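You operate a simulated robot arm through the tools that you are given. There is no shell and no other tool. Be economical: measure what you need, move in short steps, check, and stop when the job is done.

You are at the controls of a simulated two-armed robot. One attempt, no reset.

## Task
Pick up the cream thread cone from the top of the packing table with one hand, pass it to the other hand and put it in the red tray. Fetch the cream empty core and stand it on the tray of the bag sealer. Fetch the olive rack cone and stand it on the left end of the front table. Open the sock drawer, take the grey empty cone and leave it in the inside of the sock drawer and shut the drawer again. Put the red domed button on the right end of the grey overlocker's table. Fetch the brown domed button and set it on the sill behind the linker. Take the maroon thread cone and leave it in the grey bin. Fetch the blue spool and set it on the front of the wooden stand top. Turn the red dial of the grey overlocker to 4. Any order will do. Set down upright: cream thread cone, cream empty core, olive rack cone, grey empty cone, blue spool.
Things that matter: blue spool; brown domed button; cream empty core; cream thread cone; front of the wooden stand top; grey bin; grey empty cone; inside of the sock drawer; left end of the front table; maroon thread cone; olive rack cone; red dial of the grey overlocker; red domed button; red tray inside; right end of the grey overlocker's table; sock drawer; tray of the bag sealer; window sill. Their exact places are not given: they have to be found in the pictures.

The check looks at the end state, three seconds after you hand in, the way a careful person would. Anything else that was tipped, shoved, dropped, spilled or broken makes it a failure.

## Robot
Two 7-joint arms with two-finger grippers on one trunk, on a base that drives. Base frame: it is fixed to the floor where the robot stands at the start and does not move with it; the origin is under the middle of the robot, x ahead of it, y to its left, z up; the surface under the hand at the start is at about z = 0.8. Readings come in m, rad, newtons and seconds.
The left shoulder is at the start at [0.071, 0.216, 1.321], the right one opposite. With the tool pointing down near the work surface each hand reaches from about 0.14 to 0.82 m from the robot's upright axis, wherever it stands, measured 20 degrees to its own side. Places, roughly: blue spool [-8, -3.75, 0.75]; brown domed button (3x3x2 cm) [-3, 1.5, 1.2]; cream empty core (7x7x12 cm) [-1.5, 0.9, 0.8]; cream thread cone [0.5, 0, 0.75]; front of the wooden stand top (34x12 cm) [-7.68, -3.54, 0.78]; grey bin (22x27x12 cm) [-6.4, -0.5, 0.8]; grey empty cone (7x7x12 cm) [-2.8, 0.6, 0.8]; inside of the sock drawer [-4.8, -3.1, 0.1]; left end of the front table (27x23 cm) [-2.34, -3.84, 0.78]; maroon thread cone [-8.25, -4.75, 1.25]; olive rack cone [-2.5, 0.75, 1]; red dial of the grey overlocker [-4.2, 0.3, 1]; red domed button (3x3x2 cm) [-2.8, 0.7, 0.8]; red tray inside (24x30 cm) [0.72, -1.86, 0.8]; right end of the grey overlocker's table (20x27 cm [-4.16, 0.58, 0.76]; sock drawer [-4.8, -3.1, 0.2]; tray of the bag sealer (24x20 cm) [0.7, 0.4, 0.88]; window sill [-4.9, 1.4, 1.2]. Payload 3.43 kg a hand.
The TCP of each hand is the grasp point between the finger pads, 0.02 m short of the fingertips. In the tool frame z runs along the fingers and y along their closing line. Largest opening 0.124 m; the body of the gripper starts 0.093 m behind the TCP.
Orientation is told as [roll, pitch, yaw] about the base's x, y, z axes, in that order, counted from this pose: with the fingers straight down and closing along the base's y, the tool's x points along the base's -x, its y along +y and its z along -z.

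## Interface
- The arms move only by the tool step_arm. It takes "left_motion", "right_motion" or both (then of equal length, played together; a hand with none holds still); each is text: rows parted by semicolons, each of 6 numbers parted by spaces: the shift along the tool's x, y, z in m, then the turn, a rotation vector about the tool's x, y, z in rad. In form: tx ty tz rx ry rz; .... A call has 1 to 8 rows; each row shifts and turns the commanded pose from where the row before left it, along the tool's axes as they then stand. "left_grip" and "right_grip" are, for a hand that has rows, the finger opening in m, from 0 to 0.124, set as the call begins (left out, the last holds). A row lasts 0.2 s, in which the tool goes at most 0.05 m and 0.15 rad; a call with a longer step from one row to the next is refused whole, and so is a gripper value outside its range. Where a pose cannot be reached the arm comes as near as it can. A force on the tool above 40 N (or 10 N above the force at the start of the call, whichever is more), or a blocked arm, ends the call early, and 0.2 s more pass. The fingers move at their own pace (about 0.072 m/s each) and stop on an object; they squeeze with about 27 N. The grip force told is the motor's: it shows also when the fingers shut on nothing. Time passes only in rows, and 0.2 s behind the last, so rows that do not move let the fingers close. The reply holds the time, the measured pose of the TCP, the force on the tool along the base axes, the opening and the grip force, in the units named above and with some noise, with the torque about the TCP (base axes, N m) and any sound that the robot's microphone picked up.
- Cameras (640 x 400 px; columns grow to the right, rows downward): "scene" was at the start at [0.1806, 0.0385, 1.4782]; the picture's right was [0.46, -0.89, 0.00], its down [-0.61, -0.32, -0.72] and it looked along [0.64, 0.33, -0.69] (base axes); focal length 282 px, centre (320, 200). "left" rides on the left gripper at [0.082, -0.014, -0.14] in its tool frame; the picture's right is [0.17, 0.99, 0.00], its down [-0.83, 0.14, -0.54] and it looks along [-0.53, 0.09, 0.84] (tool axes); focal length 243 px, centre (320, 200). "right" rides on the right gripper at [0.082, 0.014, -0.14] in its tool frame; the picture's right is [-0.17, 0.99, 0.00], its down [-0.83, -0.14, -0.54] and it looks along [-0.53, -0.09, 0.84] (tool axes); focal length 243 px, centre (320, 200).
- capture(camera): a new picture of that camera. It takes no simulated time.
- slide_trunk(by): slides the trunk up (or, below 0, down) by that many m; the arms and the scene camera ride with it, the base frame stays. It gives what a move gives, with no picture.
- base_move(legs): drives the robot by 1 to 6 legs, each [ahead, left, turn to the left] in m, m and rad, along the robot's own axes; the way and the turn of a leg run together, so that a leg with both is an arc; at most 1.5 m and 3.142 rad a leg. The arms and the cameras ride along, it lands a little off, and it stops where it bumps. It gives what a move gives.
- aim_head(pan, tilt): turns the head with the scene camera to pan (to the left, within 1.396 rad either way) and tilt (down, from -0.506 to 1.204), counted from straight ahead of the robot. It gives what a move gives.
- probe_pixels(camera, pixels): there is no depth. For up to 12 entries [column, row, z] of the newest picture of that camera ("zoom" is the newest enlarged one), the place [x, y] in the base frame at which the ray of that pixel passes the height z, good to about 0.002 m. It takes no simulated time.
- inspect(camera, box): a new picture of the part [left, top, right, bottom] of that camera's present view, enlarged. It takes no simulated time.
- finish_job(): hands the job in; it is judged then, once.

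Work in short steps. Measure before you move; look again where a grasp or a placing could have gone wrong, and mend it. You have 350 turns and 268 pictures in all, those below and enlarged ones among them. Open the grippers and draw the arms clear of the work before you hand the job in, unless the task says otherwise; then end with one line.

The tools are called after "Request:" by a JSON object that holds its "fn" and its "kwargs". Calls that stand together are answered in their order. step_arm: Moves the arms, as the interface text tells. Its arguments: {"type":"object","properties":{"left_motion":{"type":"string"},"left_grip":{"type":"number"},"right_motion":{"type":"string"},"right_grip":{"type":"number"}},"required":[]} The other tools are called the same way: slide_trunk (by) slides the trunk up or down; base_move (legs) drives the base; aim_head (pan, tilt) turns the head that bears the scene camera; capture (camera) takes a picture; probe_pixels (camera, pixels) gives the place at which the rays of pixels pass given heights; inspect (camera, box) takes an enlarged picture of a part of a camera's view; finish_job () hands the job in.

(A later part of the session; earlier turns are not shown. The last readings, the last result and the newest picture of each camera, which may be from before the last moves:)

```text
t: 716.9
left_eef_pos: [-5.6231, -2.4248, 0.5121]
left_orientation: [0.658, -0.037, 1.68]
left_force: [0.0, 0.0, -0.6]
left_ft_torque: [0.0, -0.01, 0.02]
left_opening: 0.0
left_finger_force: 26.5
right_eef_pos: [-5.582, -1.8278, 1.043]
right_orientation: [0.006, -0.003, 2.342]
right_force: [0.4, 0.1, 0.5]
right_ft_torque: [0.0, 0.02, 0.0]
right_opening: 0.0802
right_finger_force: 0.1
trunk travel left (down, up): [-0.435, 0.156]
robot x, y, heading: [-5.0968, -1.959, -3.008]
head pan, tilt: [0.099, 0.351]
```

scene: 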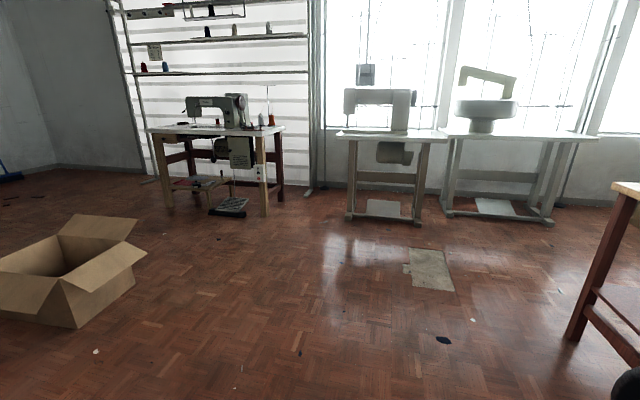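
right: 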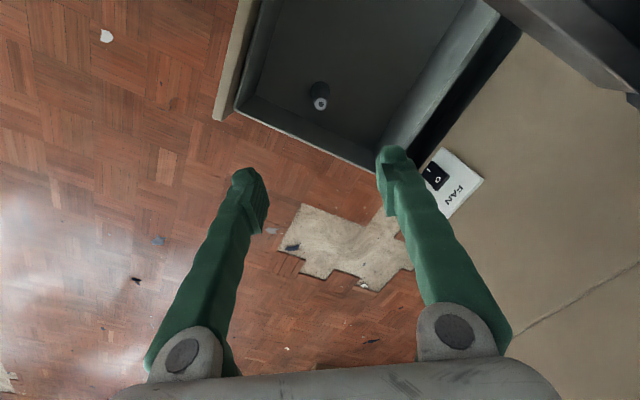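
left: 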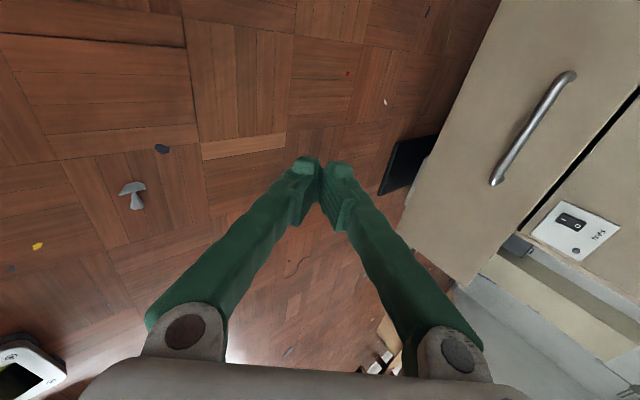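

Request:
{"fn": "probe_pixels", "kwargs": {"camera": "zoom", "pixels": [[240, 372, 0.0], [430, 390, 0.0], [190, 215, 0.78], [470, 212, 0.78], [188, 100, 1.25], [230, 100, 1.25], [335, 207, 0.78], [310, 205, 0.78]]}}

Request:
{"fn": "probe_pixels", "kwargs": {"camera": "scene", "pixels": [[75, 328, 0.0], [147, 250, 0.3], [0, 290, 0.2], [70, 215, 0.4]]}}

```text
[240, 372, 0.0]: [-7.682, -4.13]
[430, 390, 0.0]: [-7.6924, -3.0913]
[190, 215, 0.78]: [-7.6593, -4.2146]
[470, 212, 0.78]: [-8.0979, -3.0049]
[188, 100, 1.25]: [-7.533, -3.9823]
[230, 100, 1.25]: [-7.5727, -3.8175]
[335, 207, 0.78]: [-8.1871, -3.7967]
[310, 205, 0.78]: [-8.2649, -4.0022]
```

```text
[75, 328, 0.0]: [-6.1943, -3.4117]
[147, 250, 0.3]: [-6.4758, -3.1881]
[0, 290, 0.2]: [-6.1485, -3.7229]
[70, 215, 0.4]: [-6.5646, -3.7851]
```

I level and raise the left hand, then drive around the cardboard box to stand in front of the wooden sewing stand.

Request:
{"fn": "step_arm", "kwargs": {"left_motion": "0 0 -0.04 0.13 0 0; 0 0 -0.04 0.13 0 0; 0 0 -0.04 0.13 0 0; 0 0 -0.045 0.13 0 0; 0 0 -0.045 0.13 0 0; 0 0 -0.045 0 0 0; 0 0 -0.045 0 0 0; 0 0 -0.045 0 0 0", "left_grip": 0.08}}

Request:
{"fn": "base_move", "kwargs": {"legs": [[1.4, -0.15, 0], [0.55, 0, 0.55]]}}

Request:
{"fn": "aim_head", "kwargs": {"pan": 0.15, "tilt": 0.45}}

Request:
{"fn": "capture", "kwargs": {"camera": "scene"}}

```text
t: 718.7
left_eef_pos: [-5.5422, -2.4286, 0.8382]
left_orientation: [0.007, -0.036, 1.681]
left_force: [-0.3, -0.5, -0.4]
left_ft_torque: [-0.03, 0.03, -0.01]
left_opening: 0.08
left_finger_force: 0.1
right_eef_pos: [-5.5824, -1.8279, 1.0428]
right_orientation: [0.009, -0.004, 2.339]
right_force: [0.8, -0.3, -0.2]
right_ft_torque: [-0.02, 0.04, -0.02]
right_opening: 0.0799
right_finger_force: 0.1
trunk travel left (down, up): [-0.435, 0.156]
robot x, y, heading: [-5.1006, -1.9609, -3.005]
head pan, tilt: [0.099, 0.351]
```

```text
t: 730.5
left_eef_pos: [-7.097, -2.8549, 0.8377]
left_orientation: [0.009, -0.037, 2.236]
left_force: [-0.8, 0.2, 0.8]
left_ft_torque: [0.01, -0.01, 0.0]
left_opening: 0.0798
left_finger_force: 0.0
right_eef_pos: [-7.4468, -2.3667, 1.0437]
right_orientation: [0.009, -0.003, 2.896]
right_force: [0.9, 0.0, 0.4]
right_ft_torque: [-0.03, 0.01, 0.03]
right_opening: 0.08
right_finger_force: 0.0
trunk travel left (down, up): [-0.435, 0.156]
robot x, y, heading: [-6.9685, -2.2272, -2.443]
head pan, tilt: [0.099, 0.351]
```

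```text
t: 731.2
left_eef_pos: [-7.0963, -2.8564, 0.8366]
left_orientation: [0.007, -0.037, 2.238]
left_force: [0.2, -0.5, 0.1]
left_ft_torque: [0.0, -0.02, -0.02]
left_opening: 0.0799
left_finger_force: 0.0
right_eef_pos: [-7.4463, -2.3677, 1.0428]
right_orientation: [0.007, -0.001, 2.897]
right_force: [-0.4, 0.0, -0.3]
right_ft_torque: [-0.03, 0.01, 0.0]
right_opening: 0.0801
right_finger_force: 0.2
trunk travel left (down, up): [-0.435, 0.156]
robot x, y, heading: [-6.9672, -2.2249, -2.448]
head pan, tilt: [0.15, 0.45]
```

```text
48 pictures are left
```

scene: 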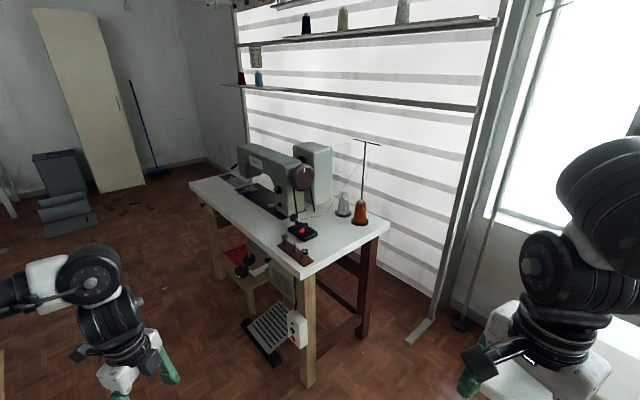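

Request:
{"fn": "inspect", "kwargs": {"camera": "scene", "box": [180, 110, 400, 290]}}

Request:
{"fn": "probe_pixels", "kwargs": {"camera": "scene", "pixels": [[300, 278, 0.78], [388, 226, 0.78], [190, 183, 0.78], [240, 178, 0.78], [260, 185, 0.78]]}}

```text
2.22 times, centred on (290, 200) of scene
```

zoom: 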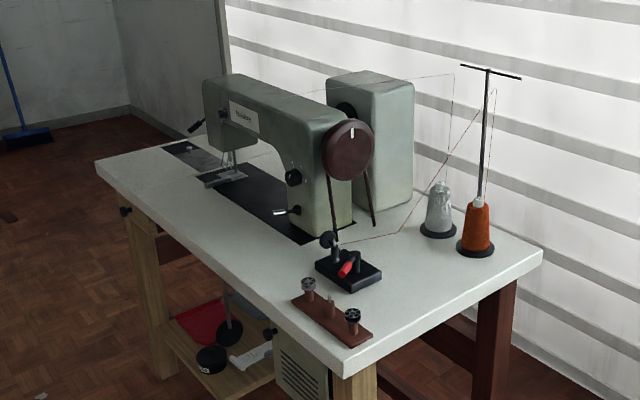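

```text
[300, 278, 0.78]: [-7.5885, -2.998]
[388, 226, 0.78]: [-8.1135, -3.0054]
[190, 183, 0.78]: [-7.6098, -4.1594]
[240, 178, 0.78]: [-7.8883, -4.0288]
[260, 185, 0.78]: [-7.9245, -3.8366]
```

The blue spool must be behind the machine arm. I go in front of the stand, raise the trunk and look from higher.

Request:
{"fn": "base_move", "kwargs": {"legs": [[0, 0, -0.69], [0.12, 0, 0], [0, 1.35, 0]]}}

Request:
{"fn": "slide_trunk", "kwargs": {"by": 0.15}}

Request:
{"fn": "aim_head", "kwargs": {"pan": 0.0, "tilt": 0.55}}

Request:
{"fn": "capture", "kwargs": {"camera": "scene"}}

```text
t: 753.1
left_eef_pos: [-7.611, -3.9849, 0.8383]
left_orientation: [0.009, -0.038, 1.527]
left_force: [-0.4, 0.2, 0.3]
left_ft_torque: [0.01, -0.01, 0.0]
left_opening: 0.08
left_finger_force: 0.0
right_eef_pos: [-7.5569, -3.3857, 1.0423]
right_orientation: [0.007, 0.0, 2.186]
right_force: [0.0, -0.3, 0.2]
right_ft_torque: [0.01, 0.0, -0.02]
right_opening: 0.0798
right_finger_force: 0.0
trunk travel left (down, up): [-0.435, 0.156]
robot x, y, heading: [-7.1041, -3.5879, 3.126]
head pan, tilt: [0.15, 0.45]
```

```text
t: 754.8
left_eef_pos: [-7.6097, -3.986, 0.9858]
left_orientation: [0.006, -0.039, 1.526]
left_force: [0.1, -0.9, 0.6]
left_ft_torque: [0.03, 0.03, -0.01]
left_opening: 0.0804
left_finger_force: 0.1
right_eef_pos: [-7.5557, -3.3861, 1.1906]
right_orientation: [0.006, -0.003, 2.188]
right_force: [0.7, 0.2, -0.3]
right_ft_torque: [-0.02, 0.04, -0.05]
right_opening: 0.0796
right_finger_force: 0.0
trunk travel left (down, up): [-0.585, 0.006]
robot x, y, heading: [-7.1033, -3.5898, 3.132]
head pan, tilt: [0.15, 0.45]
```

```text
t: 755.5
left_eef_pos: [-7.6115, -3.9843, 0.9883]
left_orientation: [0.007, -0.039, 1.527]
left_force: [0.1, 0.6, 0.6]
left_ft_torque: [-0.01, -0.01, -0.02]
left_opening: 0.08
left_finger_force: 0.1
right_eef_pos: [-7.557, -3.3868, 1.1932]
right_orientation: [0.005, -0.002, 2.186]
right_force: [0.1, -0.4, 0.1]
right_ft_torque: [-0.01, 0.01, 0.01]
right_opening: 0.0801
right_finger_force: 0.1
trunk travel left (down, up): [-0.585, 0.006]
robot x, y, heading: [-7.1015, -3.5861, 3.127]
head pan, tilt: [0.0, 0.55]
```

```text
46 pictures are left
```

scene: 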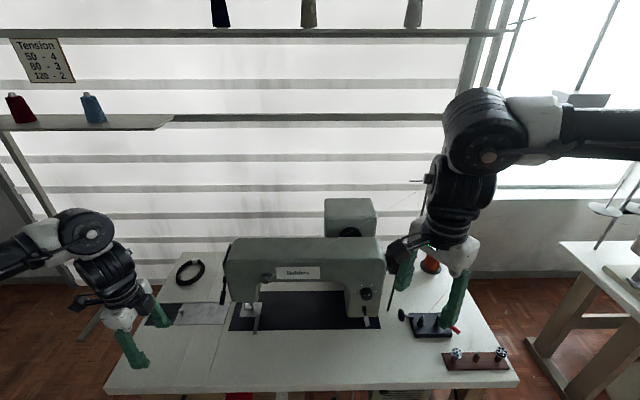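

The spool is still hidden behind the machine arm. The left camera looks sideways along the back; I raise the left hand and move forward to peek behind.

Request:
{"fn": "step_arm", "kwargs": {"left_motion": "0 0 -0.04 0 0.039 0; 0 0 -0.04 0 0 0; 0 0 -0.03 0 0 0; 0 0.03 0 0 0 0; 0 0.03 0 0 0 0; 0 0.03 0 0 0 0; 0 0 0 0 0 0", "right_motion": "0 0 -0.03 0 0 0; 0 0 -0.02 0 0 0; 0 0 0 0 0 0; 0 0 0 0 0 0; 0 0 0 0 0 0; 0 0 0 0 0 0; 0 0 0 0 0 0"}}

Request:
{"fn": "base_move", "kwargs": {"legs": [[0.2, 0, 0]]}}

Request:
{"fn": "capture", "kwargs": {"camera": "left"}}

```text
t: 757.1
left_eef_pos: [-7.6996, -3.9841, 1.0988]
left_orientation: [0.008, 0.001, 1.527]
left_force: [0.2, 0.4, -0.6]
left_ft_torque: [-0.01, 0.02, 0.01]
left_opening: 0.0799
left_finger_force: 0.0
right_eef_pos: [-7.5563, -3.3875, 1.2424]
right_orientation: [0.008, -0.004, 2.187]
right_force: [-1.1, -0.5, -0.1]
right_ft_torque: [0.01, -0.02, 0.0]
right_opening: 0.0802
right_finger_force: 0.1
trunk travel left (down, up): [-0.585, 0.006]
robot x, y, heading: [-7.1015, -3.5896, 3.121]
head pan, tilt: [0.0, 0.55]
```

```text
t: 759.0
left_eef_pos: [-7.8893, -3.9829, 1.0969]
left_orientation: [0.007, 0.001, 1.532]
left_force: [-0.2, 0.2, -0.1]
left_ft_torque: [0.01, -0.08, -0.02]
left_opening: 0.0798
left_finger_force: 0.0
right_eef_pos: [-7.75, -3.3878, 1.2402]
right_orientation: [0.006, 0.0, 2.192]
right_force: [-0.7, -0.2, 0.9]
right_ft_torque: [-0.02, -0.08, 0.01]
right_opening: 0.0802
right_finger_force: 0.1
trunk travel left (down, up): [-0.585, 0.006]
robot x, y, heading: [-7.2878, -3.583, 3.133]
head pan, tilt: [0.0, 0.55]
stopped in leg 1: the robot was blocked; the commanded pose is now the measured one
```

```text
45 pictures are left
```

left: 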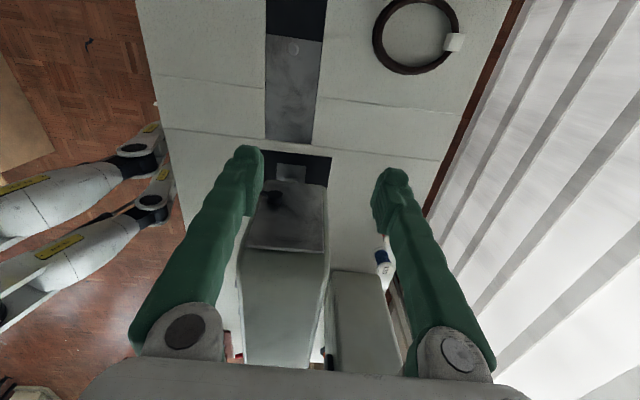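

Request:
{"fn": "probe_pixels", "kwargs": {"camera": "left", "pixels": [[382, 262, 0.8], [382, 262, 0.84], [379, 275, 0.8], [385, 250, 0.84], [430, 180, 0.78], [365, 270, 0.95], [330, 290, 1.0]]}}

Request:
{"fn": "inspect", "kwargs": {"camera": "left", "box": [320, 200, 440, 300]}}

Request:
{"fn": "base_move", "kwargs": {"legs": [[-0.03, 0, 0]]}}

```text
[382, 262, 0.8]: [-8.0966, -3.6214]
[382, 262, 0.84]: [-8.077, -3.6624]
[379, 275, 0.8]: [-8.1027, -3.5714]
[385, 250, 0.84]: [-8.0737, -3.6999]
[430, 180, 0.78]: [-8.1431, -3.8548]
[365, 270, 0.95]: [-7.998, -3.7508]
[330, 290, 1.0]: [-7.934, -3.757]
```

```text
4.00 times, centred on (380, 250) of left
```

zoom: 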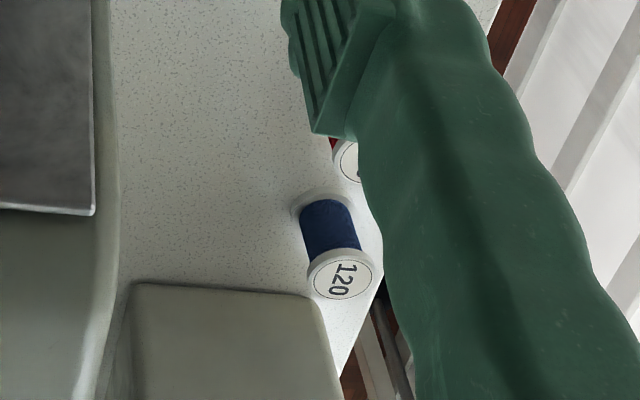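

```text
t: 759.8
left_eef_pos: [-7.8622, -3.9829, 1.0941]
left_orientation: [0.004, 0.0, 1.533]
left_force: [-1.0, -0.1, -0.8]
left_ft_torque: [-0.02, -0.06, -0.01]
left_opening: 0.0801
left_finger_force: 0.0
right_eef_pos: [-7.7214, -3.3877, 1.2396]
right_orientation: [0.002, 0.002, 2.192]
right_force: [-0.6, 0.5, 0.1]
right_ft_torque: [-0.02, -0.1, -0.02]
right_opening: 0.0802
right_finger_force: 0.1
trunk travel left (down, up): [-0.585, 0.006]
robot x, y, heading: [-7.2591, -3.5898, 3.134]
head pan, tilt: [0.0, 0.55]
```

Request:
{"fn": "probe_pixels", "kwargs": {"camera": "scene", "pixels": [[300, 240, 0.95], [300, 240, 1.0], [300, 240, 1.05], [350, 200, 0.95], [350, 200, 1.0], [350, 200, 1.05], [300, 331, 0.78], [380, 330, 0.78], [225, 300, 0.78]]}}

Request:
{"fn": "aim_head", "kwargs": {"pan": 0.0, "tilt": 0.85}}

Request:
{"fn": "capture", "kwargs": {"camera": "scene"}}

```text
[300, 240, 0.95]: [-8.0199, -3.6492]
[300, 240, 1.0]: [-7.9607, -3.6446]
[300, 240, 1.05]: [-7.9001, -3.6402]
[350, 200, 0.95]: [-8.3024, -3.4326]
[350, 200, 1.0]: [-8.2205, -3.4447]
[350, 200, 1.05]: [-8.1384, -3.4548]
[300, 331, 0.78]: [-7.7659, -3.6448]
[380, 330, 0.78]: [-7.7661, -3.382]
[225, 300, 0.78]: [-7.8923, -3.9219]
```

```text
t: 760.6
left_eef_pos: [-7.857, -3.9821, 1.1]
left_orientation: [0.01, -0.001, 1.532]
left_force: [0.4, 1.1, 0.1]
left_ft_torque: [-0.02, 0.02, 0.02]
left_opening: 0.0801
left_finger_force: 0.0
right_eef_pos: [-7.7165, -3.3876, 1.2431]
right_orientation: [0.01, -0.004, 2.191]
right_force: [0.6, 0.7, 0.3]
right_ft_torque: [0.02, 0.03, 0.0]
right_opening: 0.0798
right_finger_force: 0.1
trunk travel left (down, up): [-0.585, 0.006]
robot x, y, heading: [-7.2611, -3.5892, 3.131]
head pan, tilt: [0.0, 0.85]
```

```text
43 pictures are left
```

scene: 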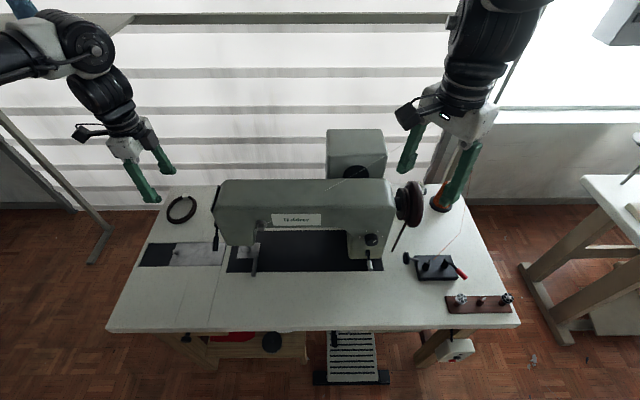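

The spool is at about (-8.09,-3.635), behind the arm (arm top ≈1.05, rear ≈-7.90). For maximum reach I need the shoulder lower; I back off, lower the trunk and set the left hand to relative yaw 0.

Request:
{"fn": "base_move", "kwargs": {"legs": [[-0.35, 0, 0], [0, -0.2, 0]]}}

Request:
{"fn": "slide_trunk", "kwargs": {"by": -0.35}}

Request:
{"fn": "step_arm", "kwargs": {"left_motion": "0 0 -0.03 0 0 -0.14; 0 0 -0.04 0 0 -0.14; 0 0 -0.04 0 0 -0.14; 0 0 -0.04 0 0 -0.14; 0 0 -0.04 0 0 -0.14; 0 0 -0.04 0 0 -0.14; 0 0 -0.04 0 0 -0.14; 0 0 -0.04 0 0 -0.14", "right_motion": "0 0 -0.03 0 0 0; 0 0 -0.04 0 0 0; 0 0 -0.04 0 0 0; 0 0 -0.03 0 0 0; 0 0 0 0 0 0; 0 0 0 0 0 0; 0 0 0 0 0 0; 0 0 0 0 0 0", "left_grip": 0.06}}

Request:
{"fn": "step_arm", "kwargs": {"left_motion": "-0.02 0 0 0 -0.085 -0.14; -0.02 0 0 0 -0.085 -0.14; -0.02 0 0 0 -0.085 -0.14; 0 0 0 0 0 -0.05; 0 0 0 0 0 0"}}

```text
t: 766.2
left_eef_pos: [-7.5114, -3.7841, 1.0994]
left_orientation: [0.009, 0.0, 1.525]
left_force: [0.0, -0.8, 0.2]
left_ft_torque: [0.02, -0.02, 0.0]
left_opening: 0.0796
left_finger_force: 0.2
right_eef_pos: [-7.3691, -3.1899, 1.2423]
right_orientation: [0.009, -0.004, 2.186]
right_force: [0.8, -1.0, 0.2]
right_ft_torque: [0.03, 0.01, -0.01]
right_opening: 0.0797
right_finger_force: 0.0
trunk travel left (down, up): [-0.585, 0.006]
robot x, y, heading: [-6.9122, -3.3937, 3.13]
head pan, tilt: [0.0, 0.85]
```

```text
t: 769.6
left_eef_pos: [-7.5106, -3.7845, 0.7494]
left_orientation: [0.011, -0.001, 1.529]
left_force: [-0.2, 0.3, -0.3]
left_ft_torque: [-0.02, 0.01, 0.01]
left_opening: 0.0801
left_finger_force: 0.1
right_eef_pos: [-7.3677, -3.1886, 0.8934]
right_orientation: [0.008, -0.002, 2.184]
right_force: [-0.5, 1.1, -1.3]
right_ft_torque: [-0.02, 0.0, 0.01]
right_opening: 0.0801
right_finger_force: 0.1
trunk travel left (down, up): [-0.235, 0.356]
robot x, y, heading: [-6.9092, -3.3957, 3.124]
head pan, tilt: [0.0, 0.85]
```

```text
t: 771.4
left_eef_pos: [-7.5558, -3.7536, 0.9669]
left_orientation: [0.002, -0.008, 2.65]
left_force: [-0.6, 0.3, 1.0]
left_ft_torque: [-0.03, -0.01, 0.02]
left_opening: 0.0598
left_finger_force: 0.1
left hand out of reach, approached as far as the arm can: row 5, 6, 7, 8
right_eef_pos: [-7.3649, -3.199, 0.9982]
right_orientation: [0.01, 0.0, 2.186]
right_force: [-0.6, 0.6, -0.9]
right_ft_torque: [0.0, -0.03, 0.02]
right_opening: 0.0802
right_finger_force: 0.0
right hand out of reach, approached as far as the arm can: row 3, 4
trunk travel left (down, up): [-0.235, 0.356]
robot x, y, heading: [-6.9157, -3.3904, 3.129]
head pan, tilt: [0.0, 0.85]
```

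```text
refused: row 1 steps farther than a row can; nothing moved
```

A row limit refused the last call. I'll approach behind the machine from its left end instead; first I finish the wrist turn, tilt slightly, and extend.

Request:
{"fn": "step_arm", "kwargs": {"left_motion": "0 0 0 0 0 -0.14; 0 0 0 0 0 -0.14; 0 0 0 0 0 -0.14; 0 0 0 0 -0.13 -0.05; 0 0 0 0 -0.13 0; -0.04 0 0.01 0 0 0; -0.04 0 0.01 0 0 0; -0.03 0 0.01 0 0 0"}}

Request:
{"fn": "base_move", "kwargs": {"legs": [[0, 0.38, 0], [0.34, 0, 0]]}}

Request:
{"fn": "capture", "kwargs": {"camera": "left"}}

```text
t: 773.2
left_eef_pos: [-7.6726, -3.7488, 0.9654]
left_orientation: [-0.005, -0.267, 3.116]
left_force: [0.4, -0.2, -0.1]
left_ft_torque: [0.0, -0.03, -0.03]
left_opening: 0.0601
left_finger_force: 0.1
right_eef_pos: [-7.3664, -3.2005, 0.9979]
right_orientation: [0.008, -0.002, 2.185]
right_force: [0.0, -0.2, -0.1]
right_ft_torque: [-0.01, 0.01, 0.03]
right_opening: 0.08
right_finger_force: 0.0
trunk travel left (down, up): [-0.235, 0.356]
robot x, y, heading: [-6.9115, -3.3914, 3.128]
head pan, tilt: [0.0, 0.85]
```

```text
t: 781.0
left_eef_pos: [-8.0231, -4.1126, 0.9659]
left_orientation: [-0.004, -0.269, 3.112]
left_force: [0.1, 0.5, -0.2]
left_ft_torque: [0.04, -0.02, 0.0]
left_opening: 0.0599
left_finger_force: 0.1
right_eef_pos: [-7.7143, -3.565, 0.9982]
right_orientation: [0.011, -0.003, 2.18]
right_force: [-0.9, 1.0, 0.3]
right_ft_torque: [-0.02, -0.02, -0.02]
right_opening: 0.0799
right_finger_force: 0.0
trunk travel left (down, up): [-0.235, 0.356]
robot x, y, heading: [-7.2616, -3.76, 3.115]
head pan, tilt: [0.0, 0.85]
```

```text
42 pictures are left
```

left: 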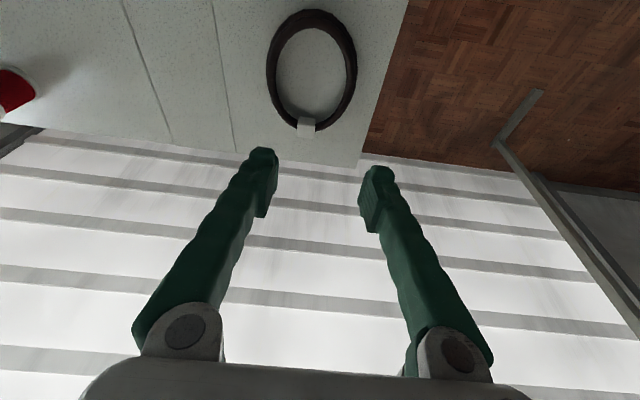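

The reach is good (x −8.02). I tuck the right hand back, extend the left a bit more, then strafe right to bring it behind the machine.

Request:
{"fn": "step_arm", "kwargs": {"left_motion": "-0.025 0 0 0 0 0; -0.025 0 0 0 0 0; -0.02 0 0 0 0 0; 0 0 0 0 0 0", "right_motion": "0.024 -0.032 0 0 0 0; 0.024 -0.032 0 0 0 0; 0.024 -0.032 0 0 0 0; 0 0 0 0 0 0"}}

Request:
{"fn": "base_move", "kwargs": {"legs": [[0.015, -0.33, 0]]}}

Request:
{"fn": "capture", "kwargs": {"camera": "left"}}

```text
t: 782.0
left_eef_pos: [-8.0918, -4.1122, 0.9842]
left_orientation: [-0.003, -0.268, 3.11]
left_force: [0.1, -0.5, 0.1]
left_ft_torque: [-0.02, -0.01, 0.0]
left_opening: 0.0603
left_finger_force: 0.0
right_eef_pos: [-7.5958, -3.5698, 1.0056]
right_orientation: [0.009, -0.001, 2.181]
right_force: [-0.3, 0.4, -0.2]
right_ft_torque: [-0.03, -0.04, -0.01]
right_opening: 0.0798
right_finger_force: 0.1
right hand out of reach, approached as far as the arm can: row 3
trunk travel left (down, up): [-0.235, 0.356]
robot x, y, heading: [-7.2638, -3.761, 3.113]
head pan, tilt: [0.0, 0.85]
```

```text
t: 786.9
left_eef_pos: [-8.0979, -3.782, 0.985]
left_orientation: [-0.003, -0.269, 3.11]
left_force: [0.1, -0.3, 0.6]
left_ft_torque: [0.01, 0.0, -0.03]
left_opening: 0.0601
left_finger_force: 0.1
right_eef_pos: [-7.6041, -3.2408, 1.0055]
right_orientation: [0.009, -0.001, 2.178]
right_force: [0.0, -0.4, -0.7]
right_ft_torque: [0.0, -0.04, -0.01]
right_opening: 0.0803
right_finger_force: 0.0
trunk travel left (down, up): [-0.235, 0.356]
robot x, y, heading: [-7.27, -3.4301, 3.121]
head pan, tilt: [0.0, 0.85]
```

```text
41 pictures are left
```

left: 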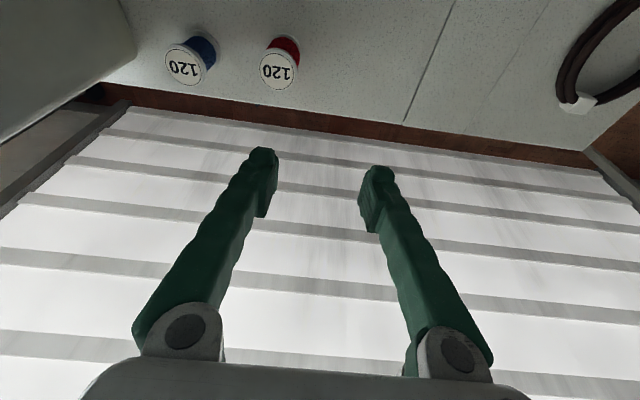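

Request:
{"fn": "probe_pixels", "kwargs": {"camera": "left", "pixels": [[185, 68, 0.82], [185, 68, 0.84], [203, 48, 0.79], [280, 70, 0.83], [135, 50, 0.9], [300, 115, 0.78]]}}

```text
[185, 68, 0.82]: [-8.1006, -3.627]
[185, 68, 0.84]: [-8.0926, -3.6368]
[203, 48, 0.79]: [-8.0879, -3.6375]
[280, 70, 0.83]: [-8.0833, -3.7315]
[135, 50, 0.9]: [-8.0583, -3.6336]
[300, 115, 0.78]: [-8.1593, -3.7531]
```

The blue spool stands at (-8.09,-3.633), beside the motor. To fit, I make the closing line run along x (thin side toward the motor) and remove the tilt while hovering.

Request:
{"fn": "step_arm", "kwargs": {"left_motion": "0 0 0 0 0.134 0; 0 0 0 0 0.134 0; 0 0 0 0 0 0.14; 0 0 0 0 0 0.14; 0 0 0 0 0 0.14; 0 0 0 0 0 0.14; 0 0 0 0 0 0.14; 0 0 0 0 0 0.14", "left_grip": 0.075}}

Request:
{"fn": "step_arm", "kwargs": {"left_motion": "0 0 0 0 0 0.14; 0 0 0 0 0 0.14; 0 0 0 0 0 0.14; 0 0 0 0 0 0.14; 0 0 0 0 0 0.14; 0 0 0 0 0 0"}}

Request:
{"fn": "capture", "kwargs": {"camera": "left"}}

```text
t: 788.7
left_eef_pos: [-8.0594, -3.7396, 0.9759]
left_orientation: [0.049, -0.045, 2.269]
left_force: [0.1, -0.5, -0.7]
left_ft_torque: [0.04, -0.03, -0.01]
left_opening: 0.0748
left_finger_force: 0.1
left hand out of reach, approached as far as the arm can: row 1, 2
right_eef_pos: [-7.6041, -3.2422, 1.0058]
right_orientation: [0.008, 0.001, 2.18]
right_force: [-0.5, 0.2, 0.9]
right_ft_torque: [-0.03, 0.01, 0.01]
right_opening: 0.08
right_finger_force: 0.1
trunk travel left (down, up): [-0.235, 0.356]
robot x, y, heading: [-7.273, -3.4311, 3.12]
head pan, tilt: [0.0, 0.85]
```

```text
t: 790.1
left_eef_pos: [-8.0592, -3.7411, 0.9778]
left_orientation: [0.068, -0.005, 1.568]
left_force: [-0.4, -1.1, 1.3]
left_ft_torque: [0.03, 0.01, 0.02]
left_opening: 0.0749
left_finger_force: 0.1
right_eef_pos: [-7.6035, -3.2422, 1.0054]
right_orientation: [0.009, 0.001, 2.181]
right_force: [0.9, 0.4, -0.1]
right_ft_torque: [0.0, -0.01, 0.02]
right_opening: 0.0799
right_finger_force: 0.0
trunk travel left (down, up): [-0.235, 0.356]
robot x, y, heading: [-7.2694, -3.4312, 3.117]
head pan, tilt: [0.0, 0.85]
```

```text
40 pictures are left
```

left: 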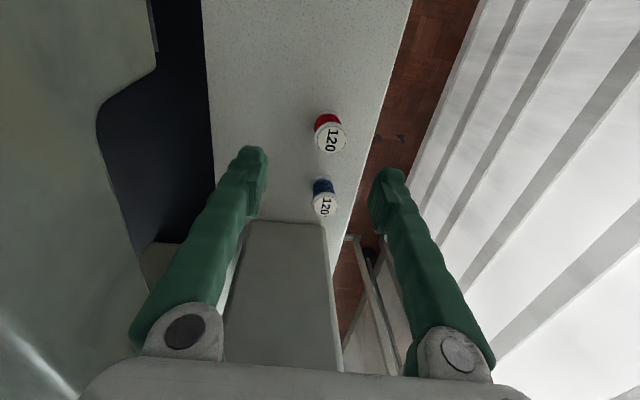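

Now the thin side faces the motor. The blue spool is 0.105 m further right; I strafe and then check.

Request:
{"fn": "base_move", "kwargs": {"legs": [[0, -0.105, 0]]}}

Request:
{"fn": "capture", "kwargs": {"camera": "left"}}

```text
t: 792.2
left_eef_pos: [-8.0563, -3.6358, 0.9772]
left_orientation: [0.068, -0.007, 1.57]
left_force: [-0.6, 0.0, -0.1]
left_ft_torque: [-0.03, 0.01, 0.01]
left_opening: 0.0747
left_finger_force: 0.0
right_eef_pos: [-7.602, -3.136, 1.0053]
right_orientation: [0.008, -0.001, 2.181]
right_force: [0.3, 0.0, 0.2]
right_ft_torque: [-0.01, 0.02, 0.01]
right_opening: 0.0801
right_finger_force: 0.0
trunk travel left (down, up): [-0.235, 0.356]
robot x, y, heading: [-7.271, -3.3227, 3.118]
head pan, tilt: [0.0, 0.85]
```

```text
39 pictures are left
```

left: 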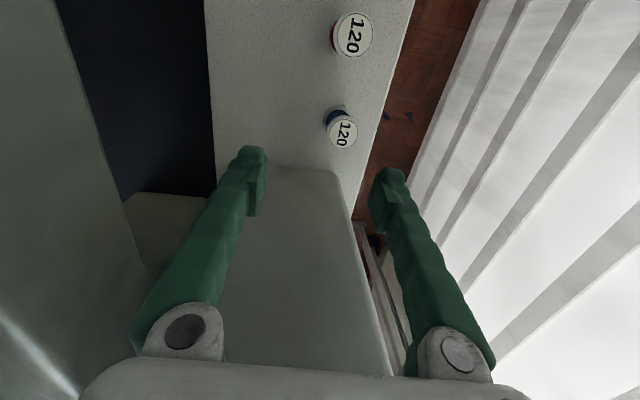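

Request:
{"fn": "step_arm", "kwargs": {"left_motion": "0 0.013 0.01 0 0 0; 0 0.013 0.01 0 0 0; 0 0 0.03 0 0 0; 0 0 0.03 0 0 0; 0 0 0.02 0 0 0; 0 0 0 0 0 0"}}

Request:
{"fn": "capture", "kwargs": {"camera": "left"}}

```text
t: 793.6
left_eef_pos: [-8.0707, -3.6312, 0.8872]
left_orientation: [0.069, -0.005, 1.571]
left_force: [-0.8, 1.2, -0.6]
left_ft_torque: [-0.03, 0.0, -0.04]
left_opening: 0.0752
left_finger_force: 0.1
left hand out of reach, approached as far as the arm can: row 1, 2
right_eef_pos: [-7.6025, -3.1372, 1.0059]
right_orientation: [0.009, 0.0, 2.181]
right_force: [-0.3, 1.1, -0.2]
right_ft_torque: [0.0, -0.03, 0.0]
right_opening: 0.0801
right_finger_force: 0.1
trunk travel left (down, up): [-0.235, 0.356]
robot x, y, heading: [-7.2665, -3.3268, 3.121]
head pan, tilt: [0.0, 0.85]
```

```text
38 pictures are left
```

left: 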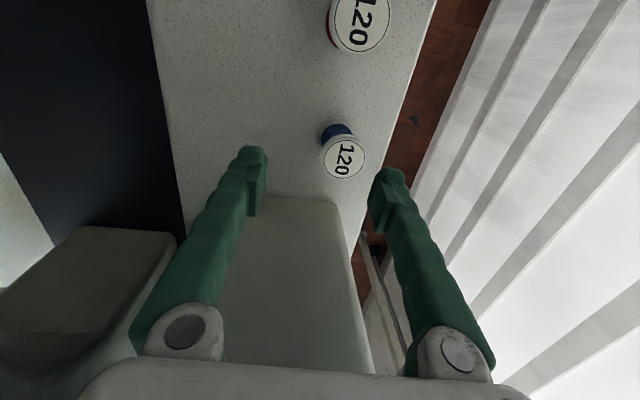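

Request:
{"fn": "base_move", "kwargs": {"legs": [[0.018, 0, 0]]}}

Request:
{"fn": "step_arm", "kwargs": {"left_motion": "0 0 0.025 0 0 0; 0 0 0.025 0 0 0; 0 0 0.02 0 0 0; 0 0 0 0 0 0"}}

Request:
{"fn": "capture", "kwargs": {"camera": "left"}}

```text
t: 794.4
left_eef_pos: [-8.0886, -3.6282, 0.8887]
left_orientation: [0.071, -0.004, 1.569]
left_force: [0.4, 0.6, 0.5]
left_ft_torque: [0.0, -0.03, -0.02]
left_opening: 0.075
left_finger_force: 0.1
right_eef_pos: [-7.619, -3.1361, 1.0054]
right_orientation: [0.01, -0.002, 2.181]
right_force: [-0.2, -0.1, 0.2]
right_ft_torque: [0.0, 0.0, -0.01]
right_opening: 0.08
right_finger_force: 0.0
trunk travel left (down, up): [-0.235, 0.356]
robot x, y, heading: [-7.2838, -3.3268, 3.119]
head pan, tilt: [0.0, 0.85]
```

```text
t: 795.4
left_eef_pos: [-8.0933, -3.6288, 0.8184]
left_orientation: [0.069, -0.006, 1.571]
left_force: [0.0, 0.6, -1.1]
left_ft_torque: [0.0, 0.04, -0.01]
left_opening: 0.0748
left_finger_force: 0.0
right_eef_pos: [-7.619, -3.1372, 1.0063]
right_orientation: [0.012, -0.001, 2.182]
right_force: [-0.9, -0.4, -0.4]
right_ft_torque: [0.04, 0.0, 0.01]
right_opening: 0.08
right_finger_force: 0.1
trunk travel left (down, up): [-0.235, 0.356]
robot x, y, heading: [-7.2852, -3.325, 3.117]
head pan, tilt: [0.0, 0.85]
```

```text
37 pictures are left
```

left: 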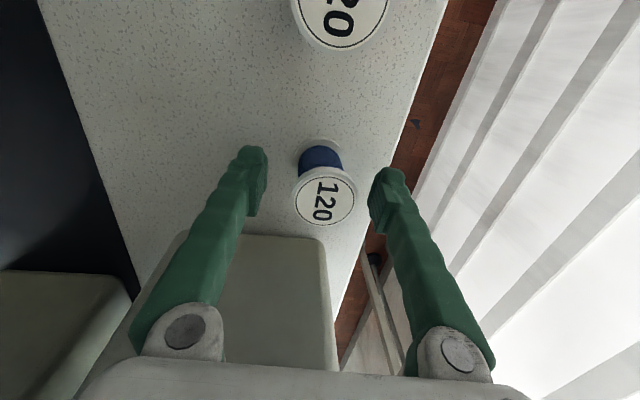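

Well centred. I close on the spool and lift.

Request:
{"fn": "step_arm", "kwargs": {"left_motion": "0 0 0.004 0 0 0; 0 0 0 0 0 0; 0 0 0 0 0 0; 0 0 0 0 0 0", "left_grip": 0.015}}

Request:
{"fn": "step_arm", "kwargs": {"left_motion": "0 0 -0.03 0 0 0; 0 0 -0.04 0 0 0; 0 0 -0.04 0 0 0; 0 0 -0.03 0 0 0; 0 0 0 0 0 0"}}

Request:
{"fn": "capture", "kwargs": {"camera": "left"}}

```text
t: 796.4
left_eef_pos: [-8.0939, -3.6295, 0.8156]
left_orientation: [0.069, -0.004, 1.569]
left_force: [-0.4, 0.1, 0.5]
left_ft_torque: [-0.01, -0.05, -0.02]
left_opening: 0.0381
left_finger_force: 26.9
right_eef_pos: [-7.6197, -3.1369, 1.005]
right_orientation: [0.009, 0.0, 2.181]
right_force: [0.2, -0.3, -0.9]
right_ft_torque: [-0.02, -0.04, 0.02]
right_opening: 0.0799
right_finger_force: 0.0
trunk travel left (down, up): [-0.235, 0.356]
robot x, y, heading: [-7.2834, -3.3284, 3.113]
head pan, tilt: [0.0, 0.85]
```

```text
t: 797.6
left_eef_pos: [-8.0867, -3.6306, 0.9527]
left_orientation: [0.067, -0.007, 1.569]
left_force: [-0.4, -0.2, -0.3]
left_ft_torque: [0.01, -0.01, -0.03]
left_opening: 0.0383
left_finger_force: 26.8
right_eef_pos: [-7.6212, -3.1366, 1.0057]
right_orientation: [0.009, -0.002, 2.178]
right_force: [-0.2, -0.3, -0.2]
right_ft_torque: [0.0, 0.01, 0.01]
right_opening: 0.0799
right_finger_force: 0.0
trunk travel left (down, up): [-0.235, 0.356]
robot x, y, heading: [-7.2851, -3.3277, 3.116]
head pan, tilt: [0.0, 0.85]
```

```text
36 pictures are left
```

left: 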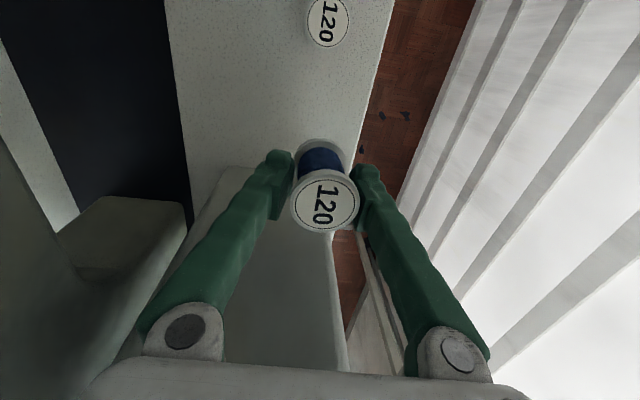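

Spool held. I retrace: strafe left, back out past the machine's left end while retracting slightly, then strafe right along the front.

Request:
{"fn": "base_move", "kwargs": {"legs": [[0, 0.49, 0], [-0.33, 0, 0]]}}

Request:
{"fn": "step_arm", "kwargs": {"left_motion": "0 -0.03 0 0.035 0 0; 0 -0.03 0 0.033 0 0; 0 -0.03 0 0 0 0; 0 0 0 0 0 0"}}

Request:
{"fn": "base_move", "kwargs": {"legs": [[0, -0.57, 0]]}}

Request:
{"fn": "capture", "kwargs": {"camera": "scene"}}

```text
t: 806.8
left_eef_pos: [-7.7644, -4.1356, 0.9516]
left_orientation: [0.068, -0.005, 1.575]
left_force: [0.7, 1.0, 0.5]
left_ft_torque: [-0.03, 0.03, -0.02]
left_opening: 0.0379
left_finger_force: 26.8
right_eef_pos: [-7.3028, -3.6392, 1.0062]
right_orientation: [0.009, -0.002, 2.185]
right_force: [-0.6, 0.3, -0.8]
right_ft_torque: [-0.01, -0.01, -0.03]
right_opening: 0.0801
right_finger_force: 0.1
trunk travel left (down, up): [-0.235, 0.356]
robot x, y, heading: [-6.968, -3.8242, 3.127]
head pan, tilt: [0.0, 0.85]
```

```text
t: 807.8
left_eef_pos: [-7.6757, -4.1325, 0.9474]
left_orientation: [0.0, -0.005, 1.577]
left_force: [-0.1, 0.9, 0.2]
left_ft_torque: [-0.02, 0.0, -0.01]
left_opening: 0.0378
left_finger_force: 27.1
right_eef_pos: [-7.3027, -3.6392, 1.0062]
right_orientation: [0.011, 0.0, 2.185]
right_force: [-0.7, 0.4, 0.7]
right_ft_torque: [0.01, 0.01, 0.01]
right_opening: 0.08
right_finger_force: 0.1
trunk travel left (down, up): [-0.235, 0.356]
robot x, y, heading: [-6.971, -3.8267, 3.127]
head pan, tilt: [0.0, 0.85]
```

```text
t: 815.8
left_eef_pos: [-7.6657, -3.5758, 0.9492]
left_orientation: [-0.001, -0.007, 1.584]
left_force: [0.5, 0.9, -0.1]
left_ft_torque: [0.01, -0.02, 0.0]
left_opening: 0.0377
left_finger_force: 27.0
right_eef_pos: [-7.2971, -3.0775, 1.0057]
right_orientation: [0.007, -0.003, 2.194]
right_force: [0.3, 0.0, -0.8]
right_ft_torque: [0.04, 0.03, 0.02]
right_opening: 0.0799
right_finger_force: 0.1
trunk travel left (down, up): [-0.235, 0.356]
robot x, y, heading: [-6.9579, -3.261, 3.133]
head pan, tilt: [0.0, 0.85]
```

```text
35 pictures are left
```

scene: 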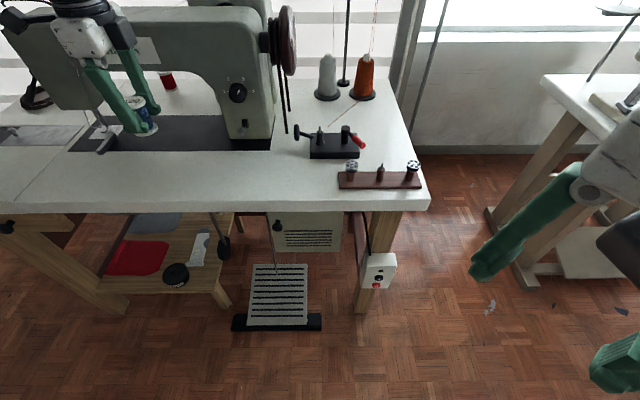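

The spool is above the front strip (-7.666,-3.576). I restore the original small tilt so it is upright and lower it to the table.

Request:
{"fn": "step_arm", "kwargs": {"left_motion": "0 0 0.035 -0.035 0 0; 0 0 0.035 -0.034 0 0; 0 0 0.035 0 0 0; 0 0 0.018 0 0 0; 0 0 0 0 0 0"}}

Request:
{"fn": "capture", "kwargs": {"camera": "left"}}

```text
t: 817.0
left_eef_pos: [-7.6702, -3.5746, 0.8279]
left_orientation: [0.069, -0.006, 1.584]
left_force: [0.4, 0.9, 0.5]
left_ft_torque: [0.0, 0.01, -0.01]
left_opening: 0.0379
left_finger_force: 26.9
right_eef_pos: [-7.2962, -3.0757, 1.0058]
right_orientation: [0.009, -0.002, 2.193]
right_force: [0.4, -0.4, 0.1]
right_ft_torque: [0.01, -0.01, 0.02]
right_opening: 0.0803
right_finger_force: 0.0
trunk travel left (down, up): [-0.235, 0.356]
robot x, y, heading: [-6.9584, -3.2595, 3.134]
head pan, tilt: [0.0, 0.85]
```

```text
34 pictures are left
```

left: 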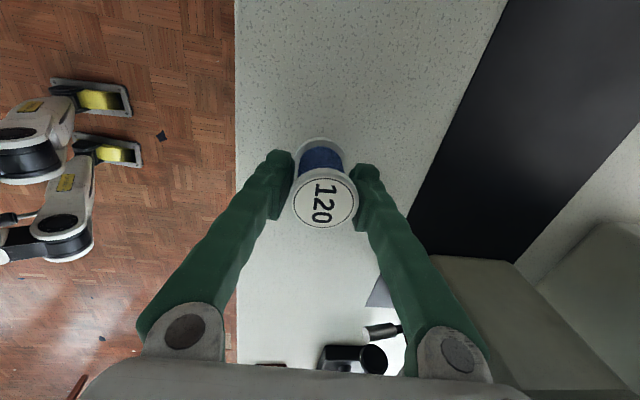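

Request:
{"fn": "step_arm", "kwargs": {"left_motion": "0 0 0.006 0 0 0; 0 0 0.005 0 0 0; 0 0 0.003 0 0 0; 0 0 0 0 0 0"}}

Request:
{"fn": "step_arm", "kwargs": {"left_motion": "0 0 0 0 0 0; 0 0 0 0 0 0; 0 0 0 0 0 0", "left_grip": 0.075}}

Request:
{"fn": "step_arm", "kwargs": {"left_motion": "0 0 -0.03 0 0 0; 0 0 -0.04 0 0 0; 0 0 -0.04 0 0 0; 0 0 -0.04 -0.0 0 0; 0 0 0 0.035 0 0; 0 0 0 0.035 0 0"}}

Request:
{"fn": "capture", "kwargs": {"camera": "left"}}

```text
t: 818.0
left_eef_pos: [-7.671, -3.5754, 0.8152]
left_orientation: [0.073, -0.006, 1.585]
left_force: [-1.5, -4.4, 20.9]
left_ft_torque: [-0.3, -0.31, -0.1]
left_opening: 0.0377
left_finger_force: 27.0
right_eef_pos: [-7.2953, -3.076, 1.007]
right_orientation: [0.01, -0.002, 2.194]
right_force: [0.1, -0.7, 0.1]
right_ft_torque: [0.03, -0.03, -0.02]
right_opening: 0.0801
right_finger_force: 0.1
trunk travel left (down, up): [-0.235, 0.356]
robot x, y, heading: [-6.9584, -3.2608, 3.128]
head pan, tilt: [0.0, 0.85]
```

```text
t: 818.8
left_eef_pos: [-7.6714, -3.5744, 0.8118]
left_orientation: [0.067, -0.007, 1.585]
left_force: [-0.3, 0.7, 0.0]
left_ft_torque: [0.0, -0.02, -0.01]
left_opening: 0.0751
left_finger_force: 0.0
right_eef_pos: [-7.2958, -3.0772, 1.0051]
right_orientation: [0.008, -0.001, 2.194]
right_force: [0.5, -0.8, -0.2]
right_ft_torque: [0.01, 0.02, 0.01]
right_opening: 0.0802
right_finger_force: 0.1
trunk travel left (down, up): [-0.235, 0.356]
robot x, y, heading: [-6.9605, -3.2641, 3.138]
head pan, tilt: [0.0, 0.85]
```

```text
t: 820.2
left_eef_pos: [-7.6609, -3.5739, 0.9628]
left_orientation: [-0.001, -0.003, 1.585]
left_force: [-0.3, 0.2, -0.7]
left_ft_torque: [-0.03, -0.01, 0.02]
left_opening: 0.075
left_finger_force: 0.2
right_eef_pos: [-7.2965, -3.0771, 1.0056]
right_orientation: [0.01, -0.001, 2.193]
right_force: [0.5, 0.3, 0.6]
right_ft_torque: [-0.01, 0.0, 0.01]
right_opening: 0.0802
right_finger_force: 0.0
trunk travel left (down, up): [-0.235, 0.356]
robot x, y, heading: [-6.958, -3.2644, 3.135]
head pan, tilt: [0.0, 0.85]
```

```text
33 pictures are left
```

left: 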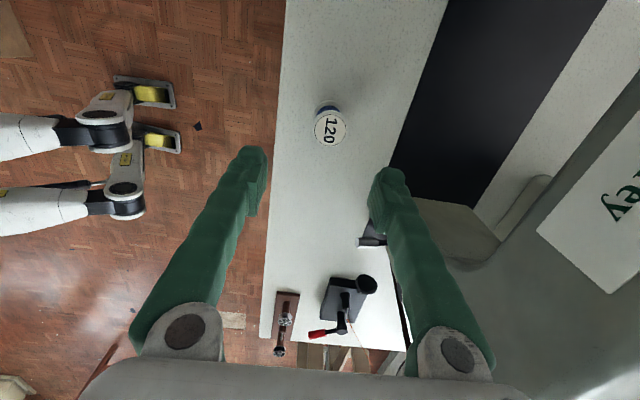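

Spool placed. Now the maroon cone on the rack: I raise the trunk and go beyond the table's left end to look.

Request:
{"fn": "slide_trunk", "kwargs": {"by": 0.3}}

Request:
{"fn": "base_move", "kwargs": {"legs": [[0, 1.24, 0]]}}

Request:
{"fn": "aim_head", "kwargs": {"pan": 0.0, "tilt": 0.3}}

Request:
{"fn": "capture", "kwargs": {"camera": "scene"}}

```text
t: 823.2
left_eef_pos: [-7.6597, -3.576, 1.2612]
left_orientation: [0.001, -0.005, 1.583]
left_force: [-1.2, -0.1, -0.2]
left_ft_torque: [0.03, 0.03, 0.01]
left_opening: 0.0752
left_finger_force: 0.1
right_eef_pos: [-7.2972, -3.0765, 1.3051]
right_orientation: [0.009, 0.0, 2.194]
right_force: [-0.5, -1.0, -0.3]
right_ft_torque: [0.02, 0.01, -0.03]
right_opening: 0.0801
right_finger_force: 0.0
trunk travel left (down, up): [-0.535, 0.056]
robot x, y, heading: [-6.9584, -3.2619, 3.131]
head pan, tilt: [0.0, 0.85]
```

```text
t: 839.9
left_eef_pos: [-7.6843, -4.804, 1.2618]
left_orientation: [0.002, -0.004, 1.57]
left_force: [0.0, 0.1, 0.3]
left_ft_torque: [0.0, 0.02, 0.01]
left_opening: 0.0752
left_finger_force: 0.1
right_eef_pos: [-7.3128, -4.311, 1.3058]
right_orientation: [0.011, -0.002, 2.18]
right_force: [0.0, 0.0, -0.2]
right_ft_torque: [-0.03, -0.02, -0.03]
right_opening: 0.0801
right_finger_force: 0.0
trunk travel left (down, up): [-0.535, 0.056]
robot x, y, heading: [-6.9788, -4.4996, 3.121]
head pan, tilt: [0.0, 0.85]
```

```text
t: 840.9
left_eef_pos: [-7.684, -4.8039, 1.2617]
left_orientation: [0.002, -0.004, 1.57]
left_force: [-0.6, 0.8, 0.1]
left_ft_torque: [-0.02, -0.02, -0.01]
left_opening: 0.075
left_finger_force: 0.1
right_eef_pos: [-7.3141, -4.3095, 1.3048]
right_orientation: [0.007, -0.001, 2.181]
right_force: [0.0, 0.0, 0.1]
right_ft_torque: [-0.02, 0.02, 0.02]
right_opening: 0.0798
right_finger_force: 0.1
trunk travel left (down, up): [-0.535, 0.056]
robot x, y, heading: [-6.9788, -4.4998, 3.117]
head pan, tilt: [0.0, 0.3]
```

```text
32 pictures are left
```

scene: 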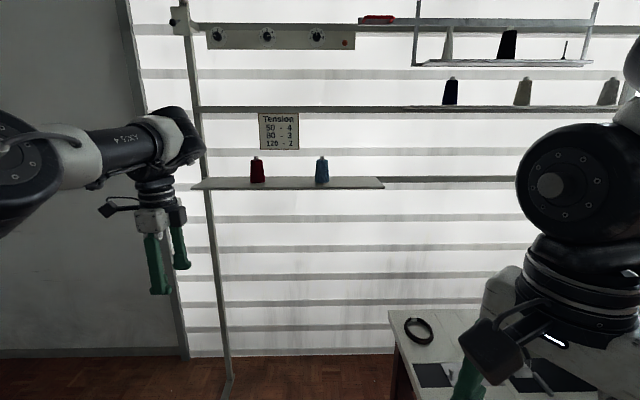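

Maroon cone is on the shelf (about x −8.25, y −4.72, base z≈1.31). I turn the left wrist forward and tilt it for a near-horizontal grasp.

Request:
{"fn": "step_arm", "kwargs": {"left_motion": "0 0 0 0 0 -0.14; 0 0 0 0 0 -0.14; 0 0 0 0 0 -0.14; 0 0 0 0 0 -0.14; 0 0 0 0 0 -0.14; 0 0 0 0 0 -0.14; 0 0 0 0 0 -0.14; 0 0 0 0 0 -0.14", "left_grip": 0.1}}

Request:
{"fn": "step_arm", "kwargs": {"left_motion": "0 0 0 0 -0.14 -0.07; 0 0 0 0 -0.14 -0.07; 0 0 0 0 -0.14 -0.03; 0 0 0 0 -0.14 0; 0 0 0 0 -0.14 0; 0 0 0 0 -0.14 0; 0 0 0 0 -0.14 0; 0 0 0 0 -0.14 0"}}

Request:
{"fn": "capture", "kwargs": {"camera": "left"}}

```text
t: 842.7
left_eef_pos: [-7.6848, -4.8044, 1.2624]
left_orientation: [-0.004, -0.003, 2.694]
left_force: [0.5, 0.5, -0.6]
left_ft_torque: [-0.02, 0.01, -0.01]
left_opening: 0.0999
left_finger_force: 0.0
right_eef_pos: [-7.3144, -4.3112, 1.3054]
right_orientation: [0.01, 0.0, 2.18]
right_force: [0.5, -0.6, 0.0]
right_ft_torque: [-0.01, 0.0, -0.01]
right_opening: 0.0801
right_finger_force: 0.0
trunk travel left (down, up): [-0.535, 0.056]
robot x, y, heading: [-6.9802, -4.4997, 3.118]
head pan, tilt: [0.0, 0.3]
```

```text
refused: row 1 steps farther than a row can; nothing moved
```

```text
31 pictures are left
```

left: 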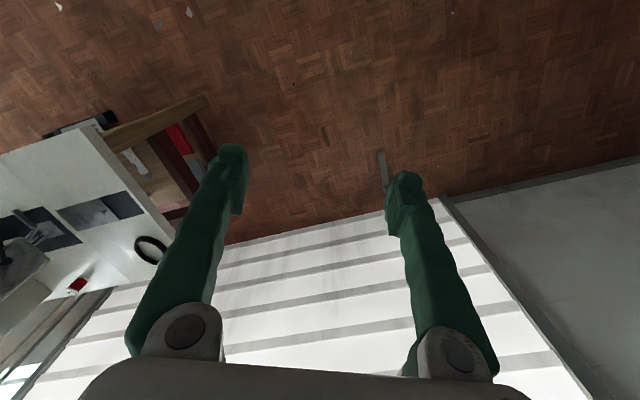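

Request:
{"fn": "step_arm", "kwargs": {"left_motion": "0 0 0 0 0 -0.12; 0 0 0 0 0 -0.1; 0 0 0 0 -0.14 0; 0 0 0 0 -0.14 0; 0 0 0 0 -0.14 0; 0 0 0 0 -0.14 0; 0 0 0 0 -0.14 0; 0 0 0 0 -0.14 0"}}

Request:
{"fn": "step_arm", "kwargs": {"left_motion": "0 0 -0.03 0 -0.14 0; 0 0 -0.03 0 -0.12 0; 0 0 0 0 0 0"}}

Request:
{"fn": "capture", "kwargs": {"camera": "left"}}

```text
t: 844.5
left_eef_pos: [-7.6836, -4.8054, 1.261]
left_orientation: [-0.009, -0.848, 2.914]
left_force: [0.9, 0.5, -0.5]
left_ft_torque: [-0.05, 0.0, 0.01]
left_opening: 0.1
left_finger_force: 0.0
right_eef_pos: [-7.3121, -4.3112, 1.3056]
right_orientation: [0.009, -0.003, 2.181]
right_force: [0.0, -0.5, 0.3]
right_ft_torque: [0.02, 0.03, -0.01]
right_opening: 0.08
right_finger_force: 0.0
trunk travel left (down, up): [-0.535, 0.056]
robot x, y, heading: [-6.9771, -4.5015, 3.116]
head pan, tilt: [0.0, 0.3]
```

```text
t: 845.3
left_eef_pos: [-7.6392, -4.8145, 1.299]
left_orientation: [-0.006, -1.104, 2.913]
left_force: [0.8, -0.5, -0.8]
left_ft_torque: [-0.02, 0.0, 0.01]
left_opening: 0.0998
left_finger_force: 0.0
right_eef_pos: [-7.3141, -4.309, 1.3045]
right_orientation: [0.008, 0.001, 2.179]
right_force: [-0.5, -0.5, -0.4]
right_ft_torque: [-0.05, -0.02, 0.0]
right_opening: 0.0801
right_finger_force: 0.0
trunk travel left (down, up): [-0.535, 0.056]
robot x, y, heading: [-6.9809, -4.5006, 3.118]
head pan, tilt: [0.0, 0.3]
```

```text
30 pictures are left
```

left: 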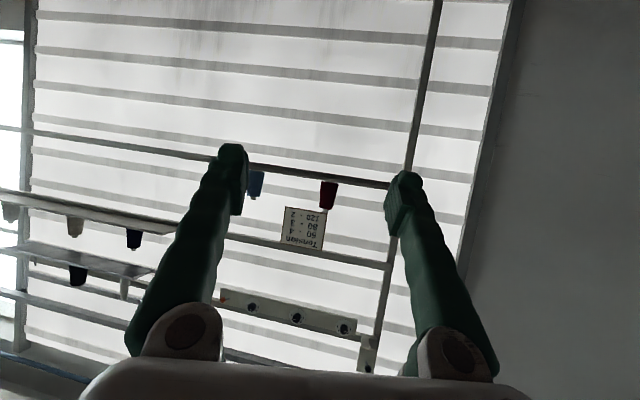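

Request:
{"fn": "probe_pixels", "kwargs": {"camera": "left", "pixels": [[327, 183, 1.3], [327, 183, 1.34], [327, 195, 1.34], [327, 195, 1.38], [327, 195, 1.42]]}}

Request:
{"fn": "probe_pixels", "kwargs": {"camera": "scene", "pixels": [[257, 183, 1.26], [257, 183, 1.3], [257, 183, 1.34], [257, 170, 1.3], [257, 170, 1.34], [322, 183, 1.3]]}}

```text
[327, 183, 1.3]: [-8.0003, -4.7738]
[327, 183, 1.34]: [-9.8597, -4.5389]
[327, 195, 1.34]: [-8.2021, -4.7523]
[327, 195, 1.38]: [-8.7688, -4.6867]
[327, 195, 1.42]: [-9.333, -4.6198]
```

```text
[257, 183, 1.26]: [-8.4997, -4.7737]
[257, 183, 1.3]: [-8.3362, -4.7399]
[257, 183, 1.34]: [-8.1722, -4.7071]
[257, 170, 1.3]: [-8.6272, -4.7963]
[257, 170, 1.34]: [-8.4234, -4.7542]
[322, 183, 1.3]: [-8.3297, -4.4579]
```

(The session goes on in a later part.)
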